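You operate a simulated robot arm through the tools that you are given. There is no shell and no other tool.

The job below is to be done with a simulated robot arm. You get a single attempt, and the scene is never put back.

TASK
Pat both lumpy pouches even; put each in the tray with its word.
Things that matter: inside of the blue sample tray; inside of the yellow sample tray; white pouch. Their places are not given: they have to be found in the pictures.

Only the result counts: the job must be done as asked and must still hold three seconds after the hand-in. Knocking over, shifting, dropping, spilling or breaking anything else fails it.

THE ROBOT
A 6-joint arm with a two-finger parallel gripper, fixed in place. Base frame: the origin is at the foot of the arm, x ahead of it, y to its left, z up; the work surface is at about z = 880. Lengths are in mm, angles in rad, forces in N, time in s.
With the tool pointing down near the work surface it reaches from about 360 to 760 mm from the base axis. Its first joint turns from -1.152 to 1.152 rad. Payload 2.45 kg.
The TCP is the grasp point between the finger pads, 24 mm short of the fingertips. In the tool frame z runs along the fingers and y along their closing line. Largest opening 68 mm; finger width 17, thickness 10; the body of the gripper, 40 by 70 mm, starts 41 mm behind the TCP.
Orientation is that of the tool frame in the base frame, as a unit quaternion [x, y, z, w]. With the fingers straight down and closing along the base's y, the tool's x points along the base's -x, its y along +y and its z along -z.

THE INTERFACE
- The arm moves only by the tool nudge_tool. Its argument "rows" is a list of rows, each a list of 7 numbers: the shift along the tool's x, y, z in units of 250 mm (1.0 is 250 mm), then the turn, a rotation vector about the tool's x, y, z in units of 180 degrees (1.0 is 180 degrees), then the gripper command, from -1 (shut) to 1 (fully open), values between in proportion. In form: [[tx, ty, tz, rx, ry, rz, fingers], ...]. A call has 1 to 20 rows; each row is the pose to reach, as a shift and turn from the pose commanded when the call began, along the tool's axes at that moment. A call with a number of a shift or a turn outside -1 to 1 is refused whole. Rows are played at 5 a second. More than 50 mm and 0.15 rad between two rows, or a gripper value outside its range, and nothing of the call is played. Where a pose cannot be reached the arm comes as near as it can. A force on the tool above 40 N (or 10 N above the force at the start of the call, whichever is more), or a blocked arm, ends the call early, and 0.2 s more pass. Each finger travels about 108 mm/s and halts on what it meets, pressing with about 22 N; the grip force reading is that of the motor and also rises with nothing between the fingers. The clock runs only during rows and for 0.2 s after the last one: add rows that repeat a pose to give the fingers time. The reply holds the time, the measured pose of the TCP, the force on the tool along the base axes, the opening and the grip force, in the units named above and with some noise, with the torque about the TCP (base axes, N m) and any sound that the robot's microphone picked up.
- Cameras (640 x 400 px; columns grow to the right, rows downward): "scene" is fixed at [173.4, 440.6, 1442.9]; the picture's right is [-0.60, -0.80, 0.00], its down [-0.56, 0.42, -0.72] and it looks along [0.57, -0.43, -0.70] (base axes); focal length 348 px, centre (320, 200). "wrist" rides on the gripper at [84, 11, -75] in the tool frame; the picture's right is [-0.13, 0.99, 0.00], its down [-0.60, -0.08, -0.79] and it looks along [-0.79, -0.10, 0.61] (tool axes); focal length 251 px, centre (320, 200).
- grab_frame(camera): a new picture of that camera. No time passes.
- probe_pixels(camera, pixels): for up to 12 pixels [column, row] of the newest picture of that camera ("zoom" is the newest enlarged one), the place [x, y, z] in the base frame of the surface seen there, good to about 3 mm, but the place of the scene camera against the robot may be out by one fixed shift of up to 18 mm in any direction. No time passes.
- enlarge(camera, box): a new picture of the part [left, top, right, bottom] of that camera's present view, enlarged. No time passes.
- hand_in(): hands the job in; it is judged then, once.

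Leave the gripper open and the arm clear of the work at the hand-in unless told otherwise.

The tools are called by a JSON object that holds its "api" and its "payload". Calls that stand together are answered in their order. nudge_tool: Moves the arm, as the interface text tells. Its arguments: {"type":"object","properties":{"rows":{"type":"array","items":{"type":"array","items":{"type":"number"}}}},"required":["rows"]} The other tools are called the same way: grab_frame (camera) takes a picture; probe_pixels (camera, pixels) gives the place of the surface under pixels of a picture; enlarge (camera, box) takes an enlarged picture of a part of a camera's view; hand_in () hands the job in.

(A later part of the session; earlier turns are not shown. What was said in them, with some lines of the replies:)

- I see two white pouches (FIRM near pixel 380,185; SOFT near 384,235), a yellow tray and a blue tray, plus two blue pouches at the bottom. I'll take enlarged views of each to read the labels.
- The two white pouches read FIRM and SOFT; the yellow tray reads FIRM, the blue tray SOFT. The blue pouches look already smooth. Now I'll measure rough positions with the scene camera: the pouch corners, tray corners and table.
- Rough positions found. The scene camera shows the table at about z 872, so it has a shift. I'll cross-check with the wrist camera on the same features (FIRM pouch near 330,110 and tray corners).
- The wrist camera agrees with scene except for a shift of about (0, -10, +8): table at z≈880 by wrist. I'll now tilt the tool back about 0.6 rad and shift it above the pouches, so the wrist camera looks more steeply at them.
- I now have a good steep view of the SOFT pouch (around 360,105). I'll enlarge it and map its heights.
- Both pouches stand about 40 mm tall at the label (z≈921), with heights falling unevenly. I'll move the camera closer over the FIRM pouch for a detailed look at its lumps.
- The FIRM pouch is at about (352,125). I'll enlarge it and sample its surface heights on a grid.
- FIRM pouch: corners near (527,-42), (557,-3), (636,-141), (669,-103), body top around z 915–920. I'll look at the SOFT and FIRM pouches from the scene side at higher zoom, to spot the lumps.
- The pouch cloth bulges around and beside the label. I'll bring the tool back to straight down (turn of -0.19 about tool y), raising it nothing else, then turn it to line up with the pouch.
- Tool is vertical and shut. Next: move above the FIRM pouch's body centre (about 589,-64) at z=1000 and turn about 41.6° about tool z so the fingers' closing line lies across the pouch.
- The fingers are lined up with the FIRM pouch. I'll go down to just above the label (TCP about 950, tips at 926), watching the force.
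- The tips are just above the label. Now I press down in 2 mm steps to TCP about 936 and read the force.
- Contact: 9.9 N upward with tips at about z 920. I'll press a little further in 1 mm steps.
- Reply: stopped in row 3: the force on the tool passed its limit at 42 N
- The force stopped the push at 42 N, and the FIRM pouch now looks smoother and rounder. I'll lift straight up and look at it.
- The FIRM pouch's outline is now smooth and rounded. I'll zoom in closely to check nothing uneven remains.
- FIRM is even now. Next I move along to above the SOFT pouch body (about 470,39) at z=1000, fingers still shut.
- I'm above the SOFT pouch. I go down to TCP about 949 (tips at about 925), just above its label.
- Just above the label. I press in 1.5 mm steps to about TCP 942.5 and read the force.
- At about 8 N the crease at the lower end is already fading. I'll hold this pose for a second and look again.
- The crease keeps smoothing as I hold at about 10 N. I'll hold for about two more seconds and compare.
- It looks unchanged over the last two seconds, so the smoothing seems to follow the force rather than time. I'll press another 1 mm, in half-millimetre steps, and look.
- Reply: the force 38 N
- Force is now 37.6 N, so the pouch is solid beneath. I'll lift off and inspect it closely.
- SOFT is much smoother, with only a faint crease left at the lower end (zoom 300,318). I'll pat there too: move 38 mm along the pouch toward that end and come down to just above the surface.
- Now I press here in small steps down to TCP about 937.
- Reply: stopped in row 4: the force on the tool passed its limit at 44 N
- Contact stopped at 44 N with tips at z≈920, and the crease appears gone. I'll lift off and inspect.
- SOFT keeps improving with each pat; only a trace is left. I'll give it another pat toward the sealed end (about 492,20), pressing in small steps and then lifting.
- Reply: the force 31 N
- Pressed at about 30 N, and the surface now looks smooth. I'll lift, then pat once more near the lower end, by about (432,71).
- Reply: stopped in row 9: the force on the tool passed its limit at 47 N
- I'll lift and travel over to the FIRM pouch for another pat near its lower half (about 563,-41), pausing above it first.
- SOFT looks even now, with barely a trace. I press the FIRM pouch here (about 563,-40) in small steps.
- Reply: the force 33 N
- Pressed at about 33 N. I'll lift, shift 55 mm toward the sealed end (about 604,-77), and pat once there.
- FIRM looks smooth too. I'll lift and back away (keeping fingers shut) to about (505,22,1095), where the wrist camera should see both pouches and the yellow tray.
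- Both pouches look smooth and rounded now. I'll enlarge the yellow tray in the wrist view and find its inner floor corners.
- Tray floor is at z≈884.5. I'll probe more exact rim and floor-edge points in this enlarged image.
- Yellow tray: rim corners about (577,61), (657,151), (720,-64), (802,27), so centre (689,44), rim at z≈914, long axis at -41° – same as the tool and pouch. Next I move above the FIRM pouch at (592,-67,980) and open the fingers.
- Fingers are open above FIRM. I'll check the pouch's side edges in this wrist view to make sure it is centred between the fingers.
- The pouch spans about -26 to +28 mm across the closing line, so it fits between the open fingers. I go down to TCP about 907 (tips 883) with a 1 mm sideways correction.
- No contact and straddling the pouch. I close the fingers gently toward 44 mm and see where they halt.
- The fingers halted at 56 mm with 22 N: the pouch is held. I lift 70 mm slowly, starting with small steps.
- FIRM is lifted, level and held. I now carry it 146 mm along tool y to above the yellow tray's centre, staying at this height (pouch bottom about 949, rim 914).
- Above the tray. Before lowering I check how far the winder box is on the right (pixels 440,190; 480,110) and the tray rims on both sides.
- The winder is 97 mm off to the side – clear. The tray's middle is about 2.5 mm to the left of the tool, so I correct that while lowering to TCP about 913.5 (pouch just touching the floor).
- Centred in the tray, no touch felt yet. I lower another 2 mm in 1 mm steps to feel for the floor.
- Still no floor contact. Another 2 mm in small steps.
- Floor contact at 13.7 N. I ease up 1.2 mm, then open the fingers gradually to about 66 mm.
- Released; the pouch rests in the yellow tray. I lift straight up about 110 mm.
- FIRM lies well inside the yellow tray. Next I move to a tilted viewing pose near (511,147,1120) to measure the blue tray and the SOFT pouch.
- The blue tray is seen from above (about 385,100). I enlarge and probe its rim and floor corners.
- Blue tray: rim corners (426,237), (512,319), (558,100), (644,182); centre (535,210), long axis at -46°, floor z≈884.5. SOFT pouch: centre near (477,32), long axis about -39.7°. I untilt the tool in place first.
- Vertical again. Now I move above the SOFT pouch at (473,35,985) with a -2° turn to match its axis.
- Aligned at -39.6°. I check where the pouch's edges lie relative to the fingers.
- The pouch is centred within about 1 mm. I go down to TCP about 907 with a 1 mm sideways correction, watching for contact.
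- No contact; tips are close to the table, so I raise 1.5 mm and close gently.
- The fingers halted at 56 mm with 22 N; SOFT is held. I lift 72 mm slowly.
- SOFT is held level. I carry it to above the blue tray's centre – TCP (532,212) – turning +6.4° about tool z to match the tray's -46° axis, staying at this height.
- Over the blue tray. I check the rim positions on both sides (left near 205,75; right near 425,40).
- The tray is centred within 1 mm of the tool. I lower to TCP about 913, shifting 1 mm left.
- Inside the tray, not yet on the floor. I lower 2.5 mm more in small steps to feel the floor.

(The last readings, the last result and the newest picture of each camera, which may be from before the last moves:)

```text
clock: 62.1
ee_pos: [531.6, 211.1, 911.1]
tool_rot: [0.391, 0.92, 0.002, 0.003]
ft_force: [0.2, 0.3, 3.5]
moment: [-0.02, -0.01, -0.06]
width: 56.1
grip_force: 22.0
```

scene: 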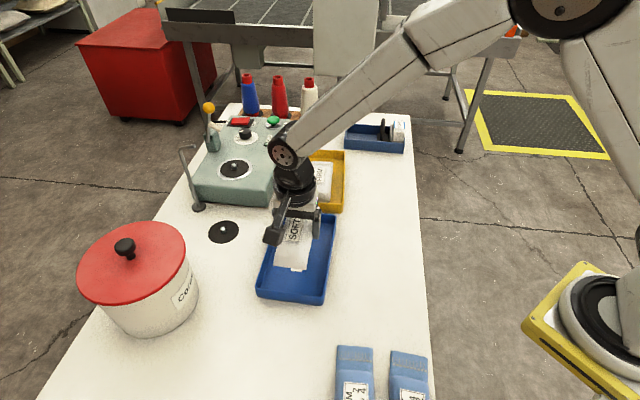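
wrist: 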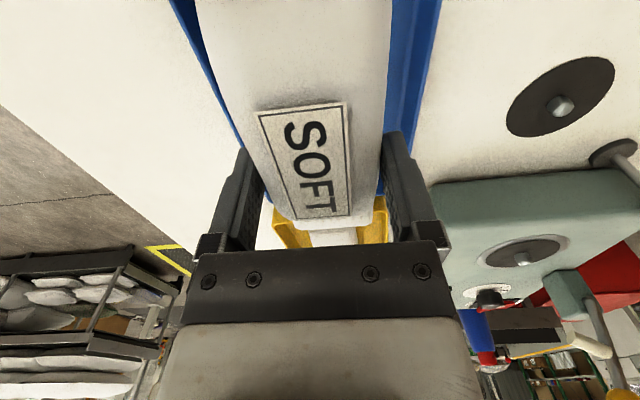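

Light floor contact (3.5 N). I open the fingers gradually to 66 mm.

{"api": "nudge_tool", "payload": {"rows": [[0, 0, 0, 0, 0, 0, 0.3], [0, 0, 0, 0, 0, 0, 0.6], [0, 0, 0, 0, 0, 0, 0.75], [0, 0, 0, 0, 0, 0, 0.95], [0, 0, 0, 0, 0, 0, 0.95]]}}

{"api": "grab_frame", "payload": {"camera": "wrist"}}

{"api": "enlarge", "payload": {"camera": "scene", "box": [230, 170, 360, 320]}}

```text
clock: 63.3
ee_pos: [531.4, 211.6, 911.2]
tool_rot: [0.391, 0.92, 0.002, 0.003]
ft_force: [0.5, -0.6, -0.5]
moment: [-0.02, -0.01, 0.02]
width: 66.1
grip_force: 0.0
```

```text
taken
```

wrist: 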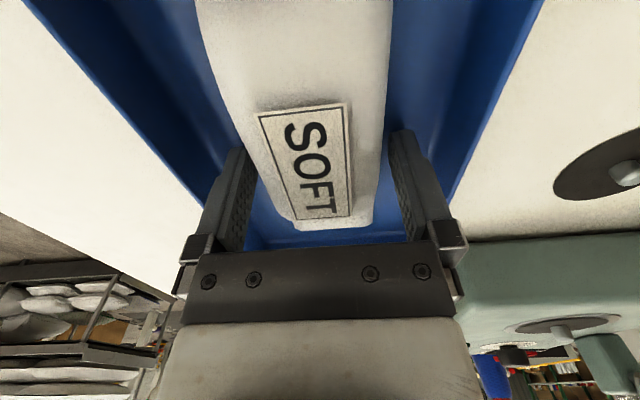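

```text
2.67 times, centred on (295, 245) of scene
```

zoom: 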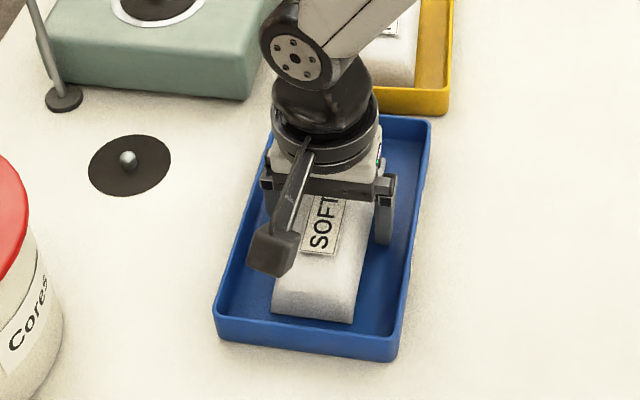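

Released; SOFT rests in the blue tray. I lift straight up about 170 mm.

{"api": "nudge_tool", "payload": {"rows": [[0, 0, -0.04, 0, 0, 0, 0.95], [0, 0, -0.1, 0, 0, 0, 0.95], [0, 0, -0.2, 0, 0, 0, 0.95], [0, 0, -0.34, 0, 0, 0, 0.95], [0, 0, -0.5, 0, 0, 0, 1], [0, 0, -0.66, 0, 0, 0, 1], [0, 0, -0.66, 0, 0, 0, 1]]}}

{"api": "grab_frame", "payload": {"camera": "scene"}}

{"api": "grab_frame", "payload": {"camera": "wrist"}}

```text
clock: 64.9
ee_pos: [529.8, 210.7, 1075.1]
tool_rot: [0.39, 0.921, 0.002, 0.002]
ft_force: [-0.7, 0.0, 0.0]
moment: [0.05, 0.0, -0.02]
width: 67.9
grip_force: 0.1
```

```text
taken
```

scene: 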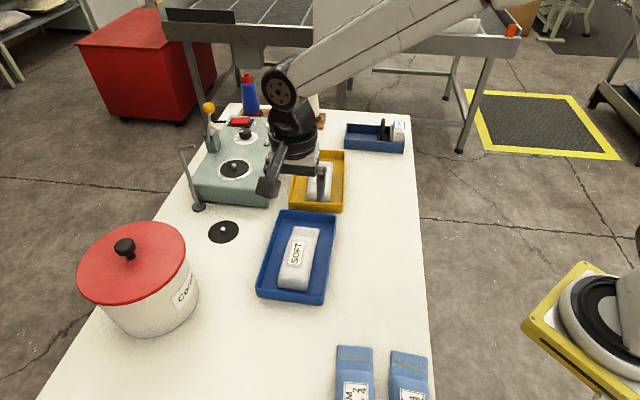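

```text
taken
```

wrist: 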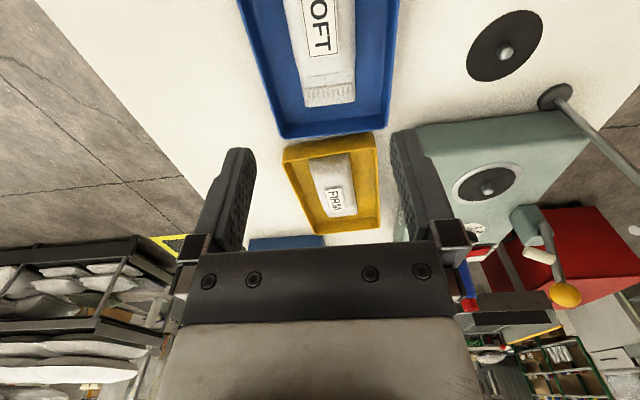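

Both pouches are in their trays. I move the arm clear, back toward its starting place, then inspect both for evenness.

{"api": "nudge_tool", "payload": {"rows": [[-0.08, -0.12, -0.08, 0, 0, 0, 1], [-0.16, -0.25, -0.16, 0, 0, 0, 1], [-0.24, -0.38, -0.22, 0, 0, 0, 1], [-0.32, -0.5, -0.22, 0, 0, 0, 1], [-0.4, -0.63, -0.22, 0, 0, 0, 1], [-0.48, -0.75, -0.22, 0, 0, 0, 1], [-0.555, -0.867, -0.22, 0, 0, 0, 1], [-0.555, -0.867, -0.22, 0, 0, 0, 1]]}}

{"api": "grab_frame", "payload": {"camera": "scene"}}

{"api": "enlarge", "payload": {"camera": "scene", "box": [280, 140, 360, 220]}}

{"api": "enlarge", "payload": {"camera": "scene", "box": [245, 205, 345, 310]}}

```text
clock: 66.7
ee_pos: [468.4, -37.7, 1129.4]
tool_rot: [0.391, 0.92, 0.002, 0.002]
ft_force: [-0.2, 0.7, -0.1]
moment: [0.0, 0.01, -0.01]
width: 67.8
grip_force: 0.1
```

```text
taken
```

scene: 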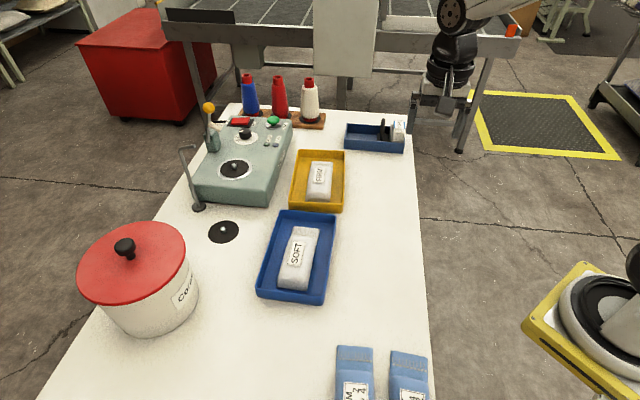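

```text
5.00 times, centred on (320, 180) of scene
```

zoom: 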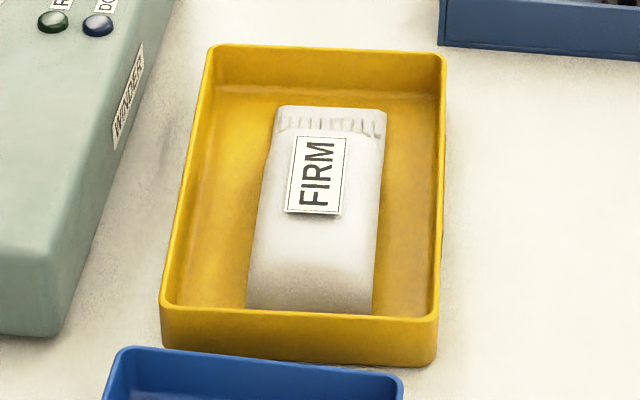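

```text
3.81 times, centred on (295, 258) of scene
```

zoom: 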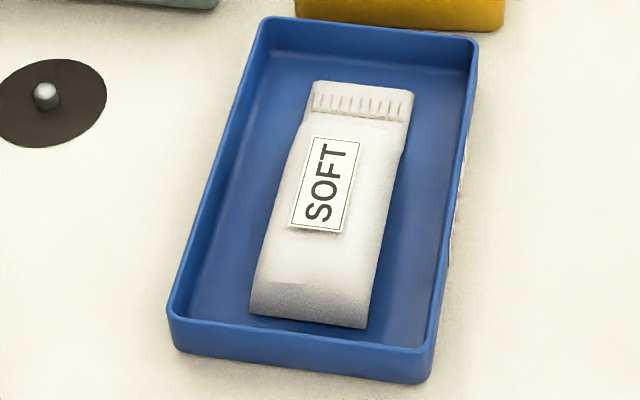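

Both are in place. SOFT still seems to show a slight crease at its lower end (zoom 285,285). I'll zoom in more tightly to judge.

{"api": "enlarge", "payload": {"camera": "scene", "box": [270, 220, 330, 298]}}

{"api": "enlarge", "payload": {"camera": "scene", "box": [298, 155, 342, 208]}}

{"api": "enlarge", "payload": {"camera": "scene", "box": [325, 340, 440, 400]}}

```text
5.13 times, centred on (300, 259) of scene
```

zoom: 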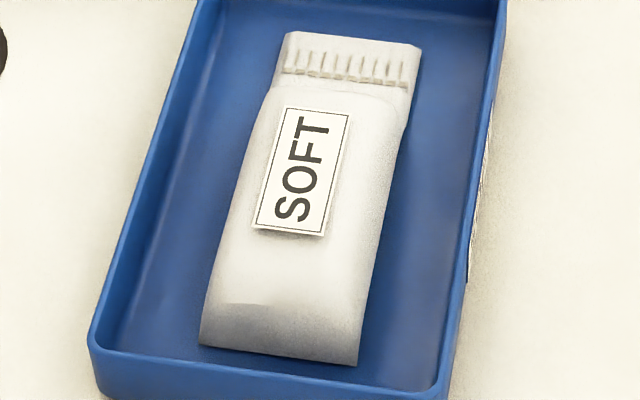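

```text
7.55 times, centred on (320, 182) of scene
```

zoom: 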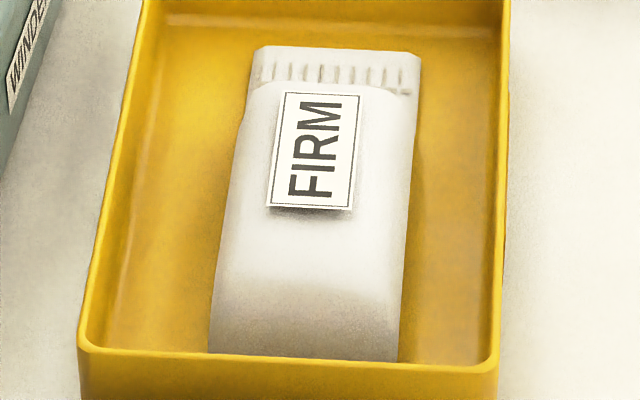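

```text
5.57 times, centred on (382, 370) of scene
```

zoom: 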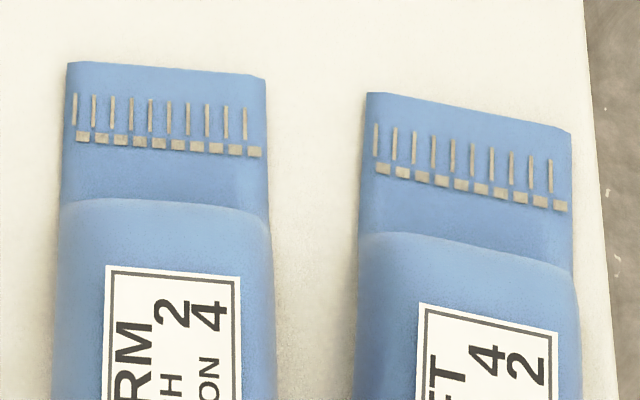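

A small ridge remains on SOFT near its lower-left corner. I'll give it a few more pats there, now in the tray. First I get its place with the scene camera (correcting by about (0,-10,+8)).

{"api": "probe_pixels", "payload": {"camera": "scene", "pixels": [[284, 279], [287, 280], [300, 282], [276, 286], [309, 290], [293, 226], [318, 230], [295, 255], [282, 270], [305, 270]]}}

{"api": "nudge_tool", "payload": {"rows": [[0.09, 0.11, 0.02, 0, 0, 0, 0.3], [0.18, 0.23, 0.04, 0, 0, 0, -0.5], [0.28, 0.35, 0.06, 0, 0, 0, -1], [0.37, 0.47, 0.1, 0, 0, 0, -1], [0.46, 0.58, 0.16, 0, 0, 0, -1], [0.55, 0.7, 0.24, 0, 0, 0, -1], [0.64, 0.81, 0.33, 0, 0, 0, -1], [0.727, 0.916, 0.42, 0, 0, 0, -1], [0.727, 0.916, 0.516, 0, 0, 0, -1], [0.727, 0.916, 0.516, 0, 0, 0, -1]]}}

{"api": "enlarge", "payload": {"camera": "scene", "box": [230, 170, 360, 320]}}

{"api": "grab_frame", "payload": {"camera": "wrist"}}

```text
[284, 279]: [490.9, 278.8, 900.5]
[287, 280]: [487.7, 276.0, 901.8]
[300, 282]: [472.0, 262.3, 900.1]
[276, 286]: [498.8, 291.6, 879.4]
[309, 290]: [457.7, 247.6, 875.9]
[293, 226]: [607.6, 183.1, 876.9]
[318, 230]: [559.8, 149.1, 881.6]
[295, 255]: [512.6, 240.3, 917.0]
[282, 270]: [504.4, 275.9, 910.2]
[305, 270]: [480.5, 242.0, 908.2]
```

```text
clock: 68.9
ee_pos: [511.0, 251.6, 1001.1]
tool_rot: [0.391, 0.92, 0.001, 0.003]
ft_force: [0.5, -0.2, 0.4]
moment: [0.03, -0.01, 0.01]
width: 0.0
grip_force: 21.5
```

```text
2.67 times, centred on (295, 245) of scene
```

zoom: 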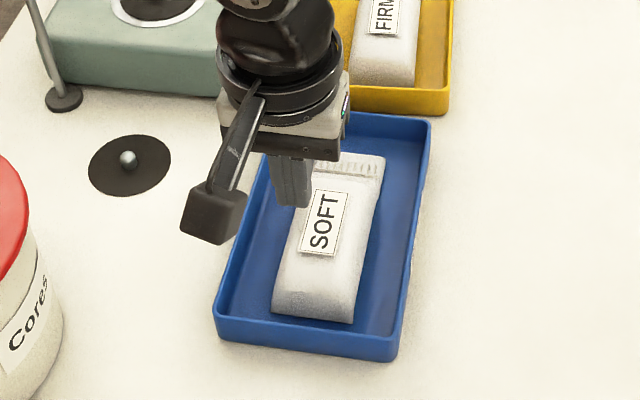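

```text
taken
```

wrist: 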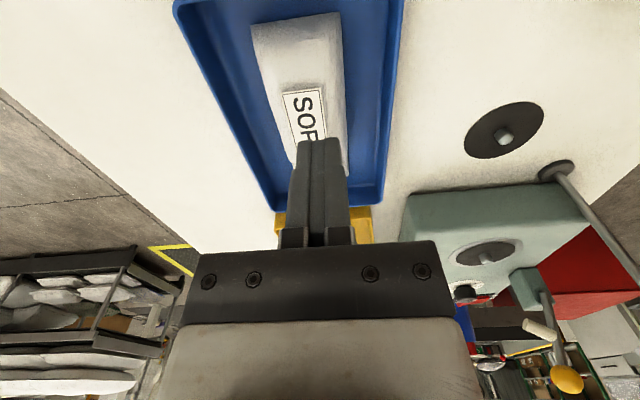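

I check the pouch end corners in this wrist view to place the pats well inside the pouch.

{"api": "probe_pixels", "payload": {"camera": "wrist", "pixels": [[253, 25], [341, 13], [255, 30], [338, 20], [262, 50], [300, 25], [300, 45], [330, 45], [343, 60], [300, 70], [320, 70], [275, 60]]}}

{"api": "enlarge", "payload": {"camera": "wrist", "box": [230, 0, 370, 150]}}

```text
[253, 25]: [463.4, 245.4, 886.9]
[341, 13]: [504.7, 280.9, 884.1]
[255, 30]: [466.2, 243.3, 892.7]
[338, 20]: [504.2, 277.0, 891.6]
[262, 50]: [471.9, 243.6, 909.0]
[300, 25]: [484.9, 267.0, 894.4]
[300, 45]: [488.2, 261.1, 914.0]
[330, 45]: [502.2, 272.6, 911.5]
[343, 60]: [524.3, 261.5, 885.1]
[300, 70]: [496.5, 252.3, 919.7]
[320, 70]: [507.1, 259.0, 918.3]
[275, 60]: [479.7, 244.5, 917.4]
```

```text
2.67 times, centred on (300, 75) of wrist
```

zoom: 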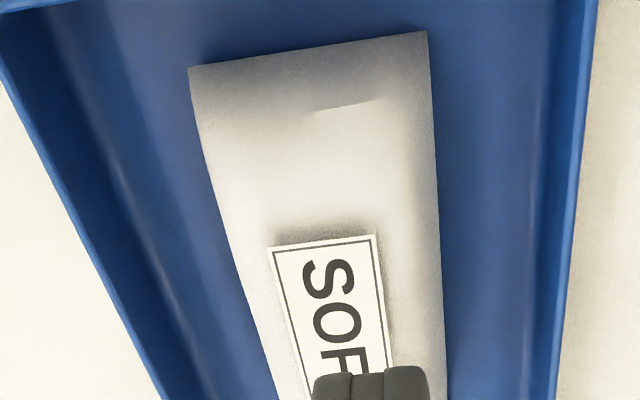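

The remaining ridge is at about (492,265). I press 12 mm further toward that end (staying ~15 mm inside the pouch's edge), stepping down gently.

{"api": "nudge_tool", "payload": {"rows": [[0.048, -0.024, 0.04, 0, 0, 0, -1], [0.048, -0.024, 0.1, 0, 0, 0, -1], [0.048, -0.024, 0.16, 0, 0, 0, -1], [0.048, -0.024, 0.19, 0, 0, 0, -1], [0.048, -0.024, 0.2, 0, 0, 0, -1], [0.048, -0.024, 0.206, 0, 0, 0, -1], [0.048, -0.024, 0.211, 0, 0, 0, -1], [0.048, -0.024, 0.214, 0, 0, 0, -1], [0.048, -0.024, 0.217, 0, 0, 0, -1], [0.048, -0.024, 0.217, 0, 0, 0, -1]]}}

{"api": "enlarge", "payload": {"camera": "scene", "box": [250, 200, 350, 310]}}

```text
clock: 71.1
ee_pos: [497.8, 255.5, 947.3]
tool_rot: [0.391, 0.921, 0.002, 0.003]
ft_force: [-2.1, -0.8, 4.7]
moment: [-0.02, 0.02, -0.04]
width: 0.0
grip_force: 22.0
```

```text
3.64 times, centred on (300, 255) of scene
```

zoom: 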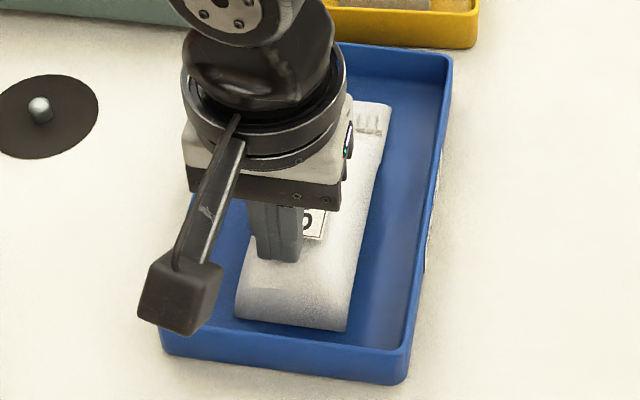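

Contact at 4.7 N. I press about 1.5 mm more and hold briefly, then look.

{"api": "nudge_tool", "payload": {"rows": [[0, 0, 0.002, 0, 0, 0, -1], [0, 0, 0.004, 0, 0, 0, -1], [0, 0, 0.005, 0, 0, 0, -1], [0, 0, 0.005, 0, 0, 0, -1], [0, 0, 0.005, 0, 0, 0, -1]]}}

{"api": "enlarge", "payload": {"camera": "scene", "box": [250, 200, 350, 310]}}

```text
clock: 72.3
ee_pos: [498.1, 255.0, 947.7]
tool_rot: [0.391, 0.92, 0.003, 0.003]
ft_force: [0.0, -1.7, 17.9]
moment: [-0.1, -0.03, -0.01]
width: 0.1
grip_force: 21.9
```

```text
3.64 times, centred on (300, 255) of scene
```

zoom: 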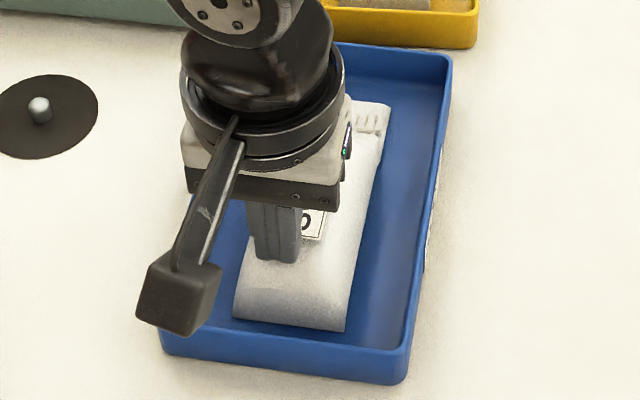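

18 N now. A little more (about 0.75 mm) toward 30–35 N, then lift and look.

{"api": "nudge_tool", "payload": {"rows": [[0, 0, 0.0015, 0, 0, 0, -1], [0, 0, 0.003, 0, 0, 0, -1], [0, 0, 0.003, 0, 0, 0, -1], [0, 0, -0.03, 0, 0, 0, -1], [0, 0, -0.1, 0, 0, 0, -1], [0, 0, -0.22, 0, 0, 0, -1], [-0.1, 0, -0.3, 0, 0, 0, -1], [-0.25, 0, -0.36, 0, 0, 0, -1], [-0.4, 0, -0.4, 0, 0, 0, -1], [-0.4, 0, -0.4, 0, 0, 0, -1]]}}

{"api": "enlarge", "payload": {"camera": "scene", "box": [270, 220, 330, 298]}}

{"api": "grab_frame", "payload": {"camera": "wrist"}}

```text
clock: 74.5
ee_pos: [568.3, 182.1, 1046.2]
tool_rot: [0.391, 0.92, 0.001, 0.003]
ft_force: [0.5, 0.5, -0.8]
moment: [-0.02, -0.03, -0.01]
width: 0.3
grip_force: 22.1
```

```text
5.13 times, centred on (300, 259) of scene
```

zoom: 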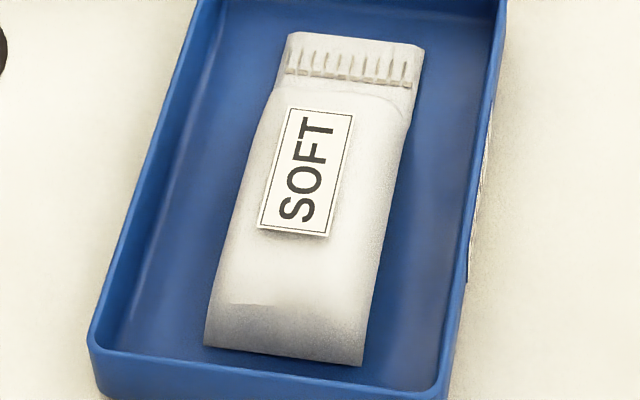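

```text
taken
```

wrist: 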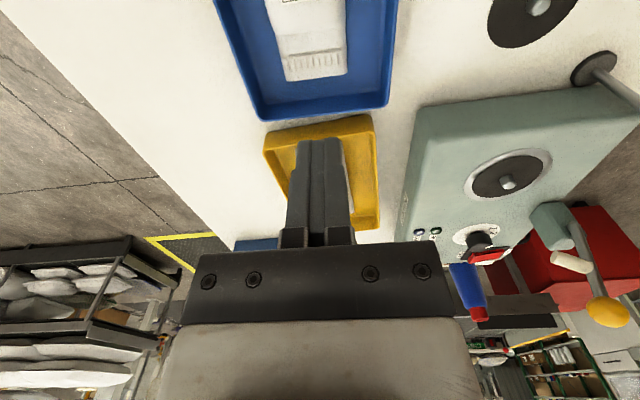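

The ridge hardly changed this time. I'll move the wrist camera close over that end for a better look at how much relief is really there.

{"api": "nudge_tool", "payload": {"rows": [[0.12, 0, 0.02, 0, 0, 0, -1], [0.24, 0, 0.05, 0, 0, 0, -1], [0.36, 0, 0.08, 0, 0, 0, -1], [0.46, -0.02, 0.12, 0, 0, 0, -1], [0.46, -0.02, 0.12, 0, 0, 0, -1]]}}

{"api": "grab_frame", "payload": {"camera": "wrist"}}

{"api": "enlarge", "payload": {"camera": "wrist", "box": [240, 0, 380, 150]}}

```text
clock: 75.7
ee_pos: [485.2, 261.7, 1015.5]
tool_rot: [0.391, 0.92, 0.002, 0.003]
ft_force: [0.7, 0.3, 0.4]
moment: [0.03, -0.01, -0.01]
width: 0.0
grip_force: 22.1
```

```text
taken
```

wrist: 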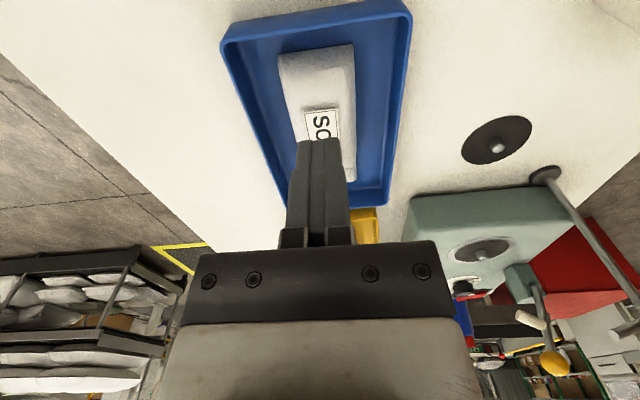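

```text
2.67 times, centred on (310, 75) of wrist
```

zoom: 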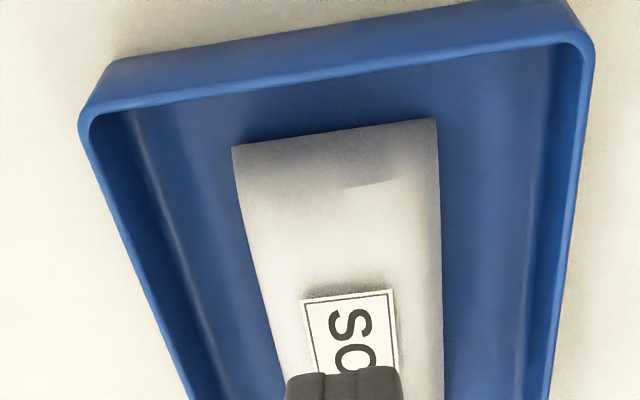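

The small ridge is at zoom (370,187). I'll probe it exactly and check how high it stands against its neighbours.

{"api": "probe_pixels", "payload": {"camera": "zoom", "pixels": [[345, 188], [370, 186], [395, 183], [370, 170], [370, 200], [370, 215], [290, 190], [290, 205], [420, 180], [420, 195], [235, 148], [435, 120]]}}

```text
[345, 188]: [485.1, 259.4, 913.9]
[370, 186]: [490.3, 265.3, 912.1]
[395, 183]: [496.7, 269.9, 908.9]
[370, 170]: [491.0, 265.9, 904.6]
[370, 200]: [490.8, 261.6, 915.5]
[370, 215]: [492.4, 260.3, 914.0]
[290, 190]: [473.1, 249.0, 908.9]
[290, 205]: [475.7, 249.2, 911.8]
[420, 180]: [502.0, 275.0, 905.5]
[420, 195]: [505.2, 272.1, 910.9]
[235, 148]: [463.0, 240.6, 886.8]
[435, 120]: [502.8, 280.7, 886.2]
```

The ridge is only 1–2 mm of relief at about (490,264). I press directly over it, in small steps, to around 30 N.

{"api": "nudge_tool", "payload": {"rows": [[-0.02, 0.023, 0.06, 0, 0, 0, -1], [-0.02, 0.023, 0.14, 0, 0, 0, -1], [-0.02, 0.023, 0.21, 0, 0, 0, -1], [-0.02, 0.023, 0.245, 0, 0, 0, -1], [-0.02, 0.023, 0.26, 0, 0, 0, -1], [-0.02, 0.023, 0.267, 0, 0, 0, -1], [-0.02, 0.023, 0.271, 0, 0, 0, -1], [-0.02, 0.023, 0.274, 0, 0, 0, -1], [-0.02, 0.023, 0.277, 0, 0, 0, -1], [-0.02, 0.023, 0.277, 0, 0, 0, -1]]}}

```text
clock: 77.9
ee_pos: [491.0, 262.6, 946.5]
tool_rot: [0.391, 0.92, 0.002, 0.003]
ft_force: [0.0, 0.8, 0.1]
moment: [0.02, 0.02, 0.05]
width: 0.0
grip_force: 22.3
```

No contact yet here. I continue down in 0.75 mm steps.

{"api": "nudge_tool", "payload": {"rows": [[0, 0, 0.003, 0, 0, 0, -1], [0, 0, 0.006, 0, 0, 0, -1], [0, 0, 0.009, 0, 0, 0, -1], [0, 0, 0.012, 0, 0, 0, -1], [0, 0, 0.012, 0, 0, 0, -1]]}}

{"api": "enlarge", "payload": {"camera": "scene", "box": [250, 200, 350, 310]}}

```text
clock: 79.1
ee_pos: [491.3, 262.9, 944.0]
tool_rot: [0.391, 0.92, 0.002, 0.003]
ft_force: [-2.5, 1.5, 11.2]
moment: [0.02, -0.02, -0.04]
width: 0.1
grip_force: 21.8
```

```text
3.64 times, centred on (300, 255) of scene
```

zoom: 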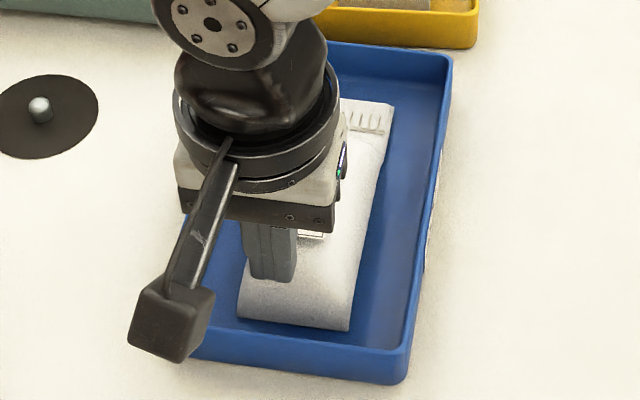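

Contact at 11 N, tips at z≈920. I press 0.9 mm more, hold briefly, then lift.

{"api": "nudge_tool", "payload": {"rows": [[0, 0, 0.002, 0, 0, 0, -1], [0, 0, 0.0036, 0, 0, 0, -1], [0, 0, 0.0036, 0, 0, 0, -1], [0, 0, 0.0036, 0, 0, 0, -1]]}}

```text
clock: 80.1
ee_pos: [492.2, 263.5, 944.6]
tool_rot: [0.391, 0.92, 0.003, 0.003]
ft_force: [-1.6, 3.3, 14.7]
moment: [0.01, -0.04, 0.0]
width: 0.0
grip_force: 22.7
```

About 15 N, steady. I'll push on another 1 mm, then lift away and look.

{"api": "nudge_tool", "payload": {"rows": [[0, 0, 0.002, 0, 0, 0, -1], [0, 0, 0.004, 0, 0, 0, -1], [0, 0, 0.004, 0, 0, 0, -1]]}}

```text
clock: 80.9
ee_pos: [492.3, 264.1, 942.8]
tool_rot: [0.391, 0.92, 0.002, 0.003]
ft_force: [-5.1, 3.8, 23.6]
moment: [-0.06, 0.01, 0.0]
width: 0.1
grip_force: 22.3
```

About 24 N. I lift to the same viewing pose as before (same height) and compare the ridge.

{"api": "nudge_tool", "payload": {"rows": [[0, 0, -0.02, 0, 0, 0, -1], [0, 0, -0.08, 0, 0, 0, -1], [0.02, -0.023, -0.18, 0, 0, 0, -1], [0.02, -0.023, -0.29, 0, 0, 0, -1], [0.02, -0.023, -0.29, 0, 0, 0, -1]]}}

{"api": "enlarge", "payload": {"camera": "wrist", "box": [240, 0, 380, 150]}}

{"api": "enlarge", "payload": {"camera": "scene", "box": [270, 220, 330, 298]}}

```text
clock: 82.1
ee_pos: [482.6, 263.2, 1014.2]
tool_rot: [0.391, 0.921, 0.002, 0.003]
ft_force: [-0.6, 0.6, -1.0]
moment: [0.0, -0.02, 0.01]
width: 0.0
grip_force: 22.0
```

```text
2.67 times, centred on (310, 75) of wrist
```

zoom: 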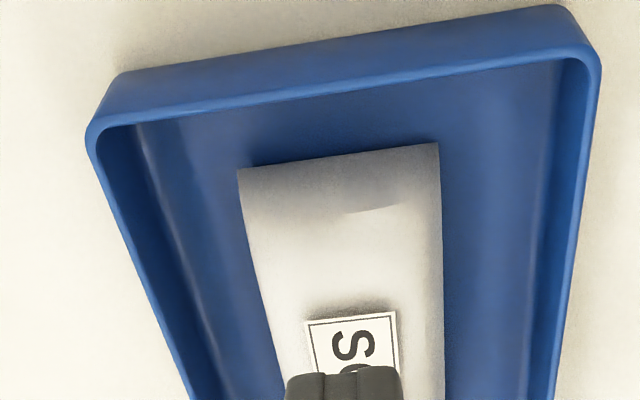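

```text
5.13 times, centred on (300, 259) of scene
```

zoom: 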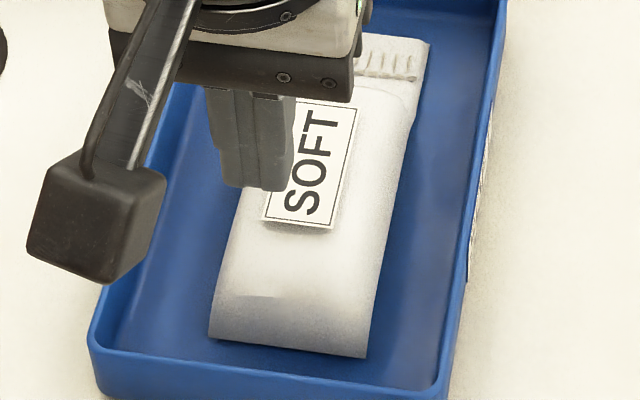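

The ridge looks the same as before, so that spot no longer changes. I'll try one firm central pat on SOFT (about 528,214) to see whether any smoothing is left to do.

{"api": "nudge_tool", "payload": {"rows": [[-0.13, -0.003, 0, 0, 0, 0, -1], [-0.268, -0.006, 0.05, 0, 0, 0, -1], [-0.268, -0.006, 0.14, 0, 0, 0, -1], [-0.268, -0.006, 0.21, 0, 0, 0, -1], [-0.268, -0.006, 0.24, 0, 0, 0, -1], [-0.268, -0.006, 0.252, 0, 0, 0, -1], [-0.268, -0.006, 0.259, 0, 0, 0, -1], [-0.268, -0.006, 0.265, 0, 0, 0, -1], [-0.268, -0.006, 0.268, 0, 0, 0, -1], [-0.268, -0.006, 0.268, 0, 0, 0, -1]]}}

{"api": "enlarge", "payload": {"camera": "scene", "box": [270, 220, 330, 298]}}

```text
clock: 84.3
ee_pos: [529.8, 214.0, 948.2]
tool_rot: [0.391, 0.921, 0.002, 0.002]
ft_force: [0.0, -0.1, 0.4]
moment: [0.04, 0.0, 0.0]
width: 0.0
grip_force: 22.1
```

```text
5.13 times, centred on (300, 259) of scene
```

zoom: 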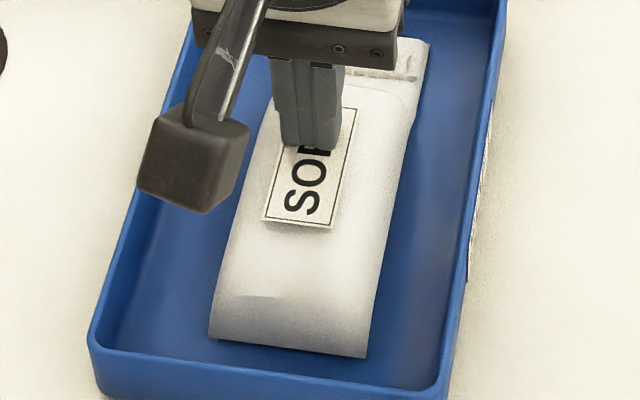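

Just above contact. I press down in 0.75 mm steps here.

{"api": "nudge_tool", "payload": {"rows": [[0, 0, 0.003, 0, 0, 0, -1], [0, 0, 0.006, 0, 0, 0, -1], [0, 0, 0.009, 0, 0, 0, -1], [0, 0, 0.009, 0, 0, 0, -1]]}}

{"api": "enlarge", "payload": {"camera": "scene", "box": [270, 220, 330, 298]}}

```text
clock: 85.3
ee_pos: [529.6, 214.3, 947.8]
tool_rot: [0.391, 0.92, 0.003, 0.004]
ft_force: [-2.9, -3.3, 16.2]
moment: [-0.08, 0.09, -0.02]
width: 0.1
grip_force: 22.1
```

```text
5.13 times, centred on (300, 259) of scene
```

zoom: 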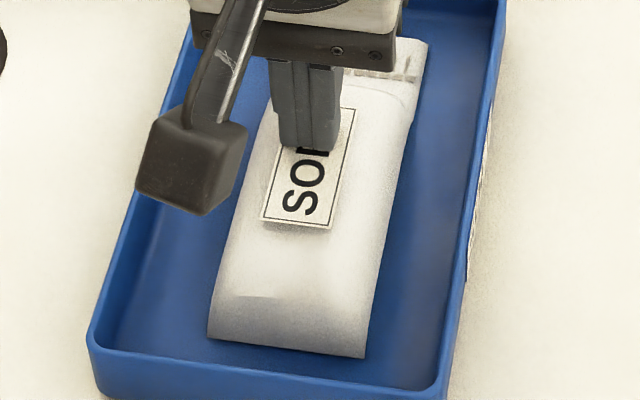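

16 N. I press 0.75 mm more for a firm pat, then look.

{"api": "nudge_tool", "payload": {"rows": [[0, 0, 0.0015, 0, 0, 0, -1], [0, 0, 0.003, 0, 0, 0, -1], [0, 0, 0.003, 0, 0, 0, -1]]}}

{"api": "enlarge", "payload": {"camera": "scene", "box": [270, 220, 330, 298]}}

```text
clock: 86.1
ee_pos: [529.4, 214.2, 947.5]
tool_rot: [0.391, 0.92, 0.003, 0.003]
ft_force: [-0.6, -3.6, 28.0]
moment: [-0.11, 0.02, 0.01]
width: 0.0
grip_force: 22.0
```

```text
5.13 times, centred on (300, 259) of scene
```

zoom: 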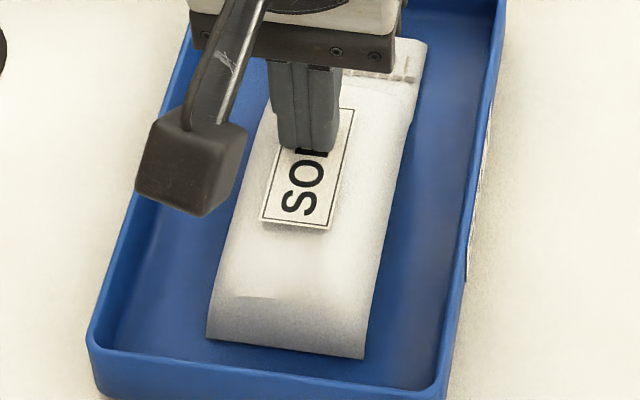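

At 28 N nothing changes any more, so this faint line is a fixed fold in the cloth, not a lump. I lift straight up.

{"api": "nudge_tool", "payload": {"rows": [[0, 0, -0.02, 0, 0, 0, -1], [0, 0, -0.08, 0, 0, 0, -1], [0, 0, -0.2, 0, 0, 0, -1], [0, 0, -0.36, 0, 0, 0, -0.5], [0, 0, -0.54, 0, 0, 0, 0.5], [0, 0, -0.72, 0, 0, 0, 1], [0, 0, -0.72, 0, 0, 0, 1]]}}

{"api": "grab_frame", "payload": {"camera": "scene"}}

```text
clock: 87.7
ee_pos: [527.5, 213.0, 1126.7]
tool_rot: [0.391, 0.92, 0.002, 0.002]
ft_force: [-0.3, 0.1, -0.3]
moment: [0.0, 0.0, -0.03]
width: 68.3
grip_force: 0.0
```

```text
taken
```

scene: 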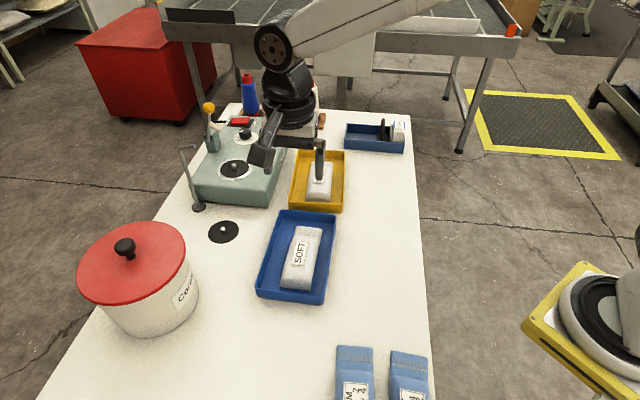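

I move the arm clear, back to near its starting place, with the gripper open, and take a last look.

{"api": "nudge_tool", "payload": {"rows": [[-0.08, -0.12, -0.01, 0, 0, 0, 1], [-0.16, -0.25, -0.02, 0, 0, 0, 1], [-0.24, -0.38, -0.02, 0, 0, 0, 1], [-0.32, -0.5, -0.02, 0, 0, 0, 1], [-0.4, -0.63, -0.02, 0, 0, 0, 1], [-0.48, -0.75, -0.02, 0, 0, 0, 1], [-0.563, -0.873, -0.02, 0, 0, 0, 1], [-0.563, -0.873, -0.02, 0, 0, 0, 1]]}}

{"api": "grab_frame", "payload": {"camera": "scene"}}

{"api": "enlarge", "payload": {"camera": "scene", "box": [240, 140, 360, 310]}}

{"api": "enlarge", "payload": {"camera": "scene", "box": [298, 155, 342, 208]}}

{"api": "enlarge", "payload": {"camera": "scene", "box": [270, 220, 330, 298]}}

```text
clock: 89.5
ee_pos: [469.2, -38.1, 1130.0]
tool_rot: [0.391, 0.921, 0.002, 0.003]
ft_force: [-0.6, -0.5, 0.1]
moment: [0.03, -0.01, 0.0]
width: 67.8
grip_force: 0.0
```

```text
taken
```

scene: 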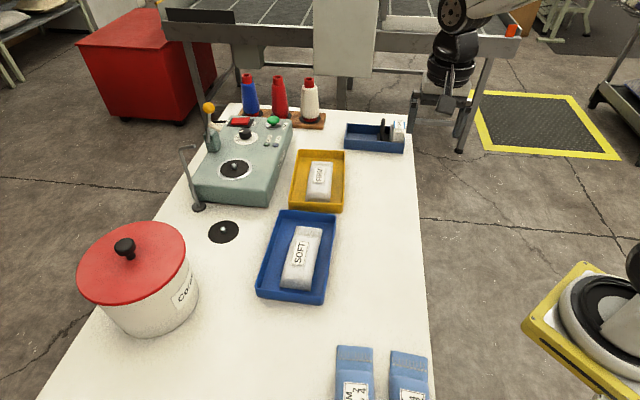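

```text
2.35 times, centred on (300, 225) of scene
```

zoom: 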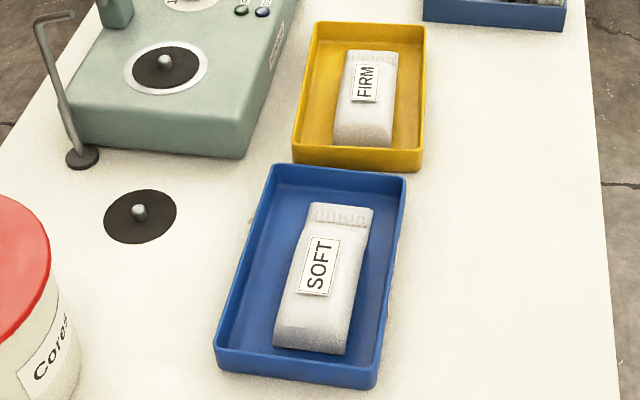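

```text
7.55 times, centred on (320, 182) of scene
```

zoom: 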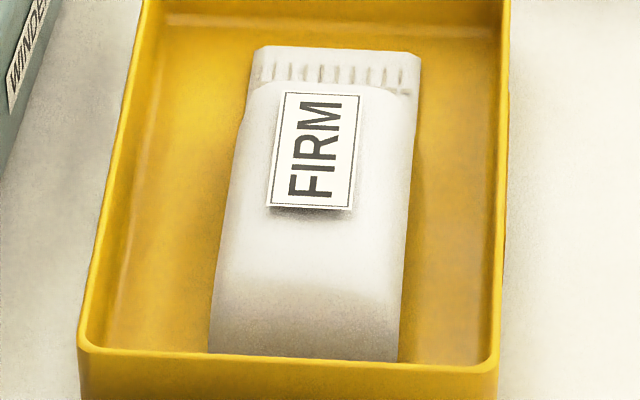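

```text
5.13 times, centred on (300, 259) of scene
```

zoom: 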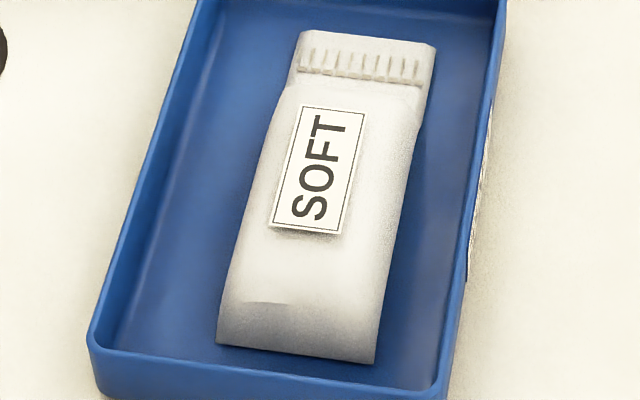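

All looks right: FIRM in yellow, SOFT in blue, everything else in place. I'll hold still for a second and confirm that SOFT isn't moving before handing in.

{"api": "nudge_tool", "payload": {"rows": [[0, 0, 0, 0, 0, 0, 1], [0, 0, 0, 0, 0, 0, 1], [0, 0, 0, 0, 0, 0, 1], [0, 0, 0, 0, 0, 0, 1], [0, 0, 0, 0, 0, 0, 1], [0, 0, 0, 0, 0, 0, 1], [0, 0, 0, 0, 0, 0, 1], [0, 0, 0, 0, 0, 0, 1]]}}

{"api": "enlarge", "payload": {"camera": "scene", "box": [270, 220, 330, 298]}}

```text
clock: 91.3
ee_pos: [469.8, -38.8, 1130.6]
tool_rot: [0.39, 0.921, 0.001, 0.003]
ft_force: [-0.2, 0.8, 0.4]
moment: [-0.01, 0.03, 0.01]
width: 68.1
grip_force: 0.1
```

```text
5.13 times, centred on (300, 259) of scene
```

zoom: 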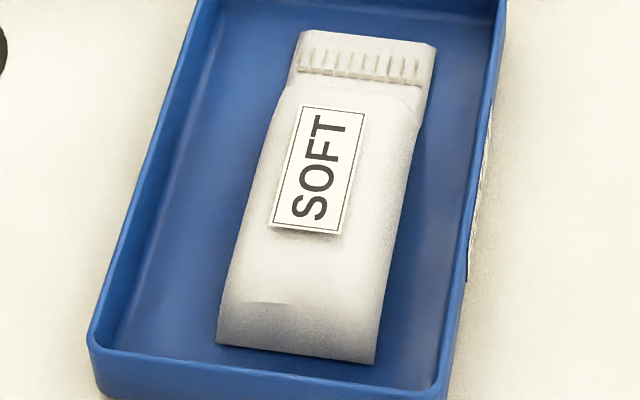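

SOFT is at rest and unchanged after 1.8 s, the gripper is open and the arm is clear. I hand the job in.

{"api": "hand_in", "payload": {}}

```text
The job is handed in.
```

Both white pouches were patted even and placed, and the job is handed in: FIRM is in the yellow tray and SOFT is in the blue tray. I don't know the verdict; the reply only confirmed the hand-in.

- **Evenness:** FIRM looks fully smooth. SOFT still shows a faint line near its lower end, about 1–2 mm high. It stopped changing even when I pressed directly on it at about 24 N, so I took it to be a fold in the cloth rather than a lump.
- **Placement:** Both pouches lie flat, well inside their trays. SOFT shifted a few millimetres in its tray during the later pats, then stayed still for nearly two seconds before hand-in.
- **Everything else:** Nothing else looked moved or knocked over in the last pictures. The arm is back near its starting place with the gripper open.
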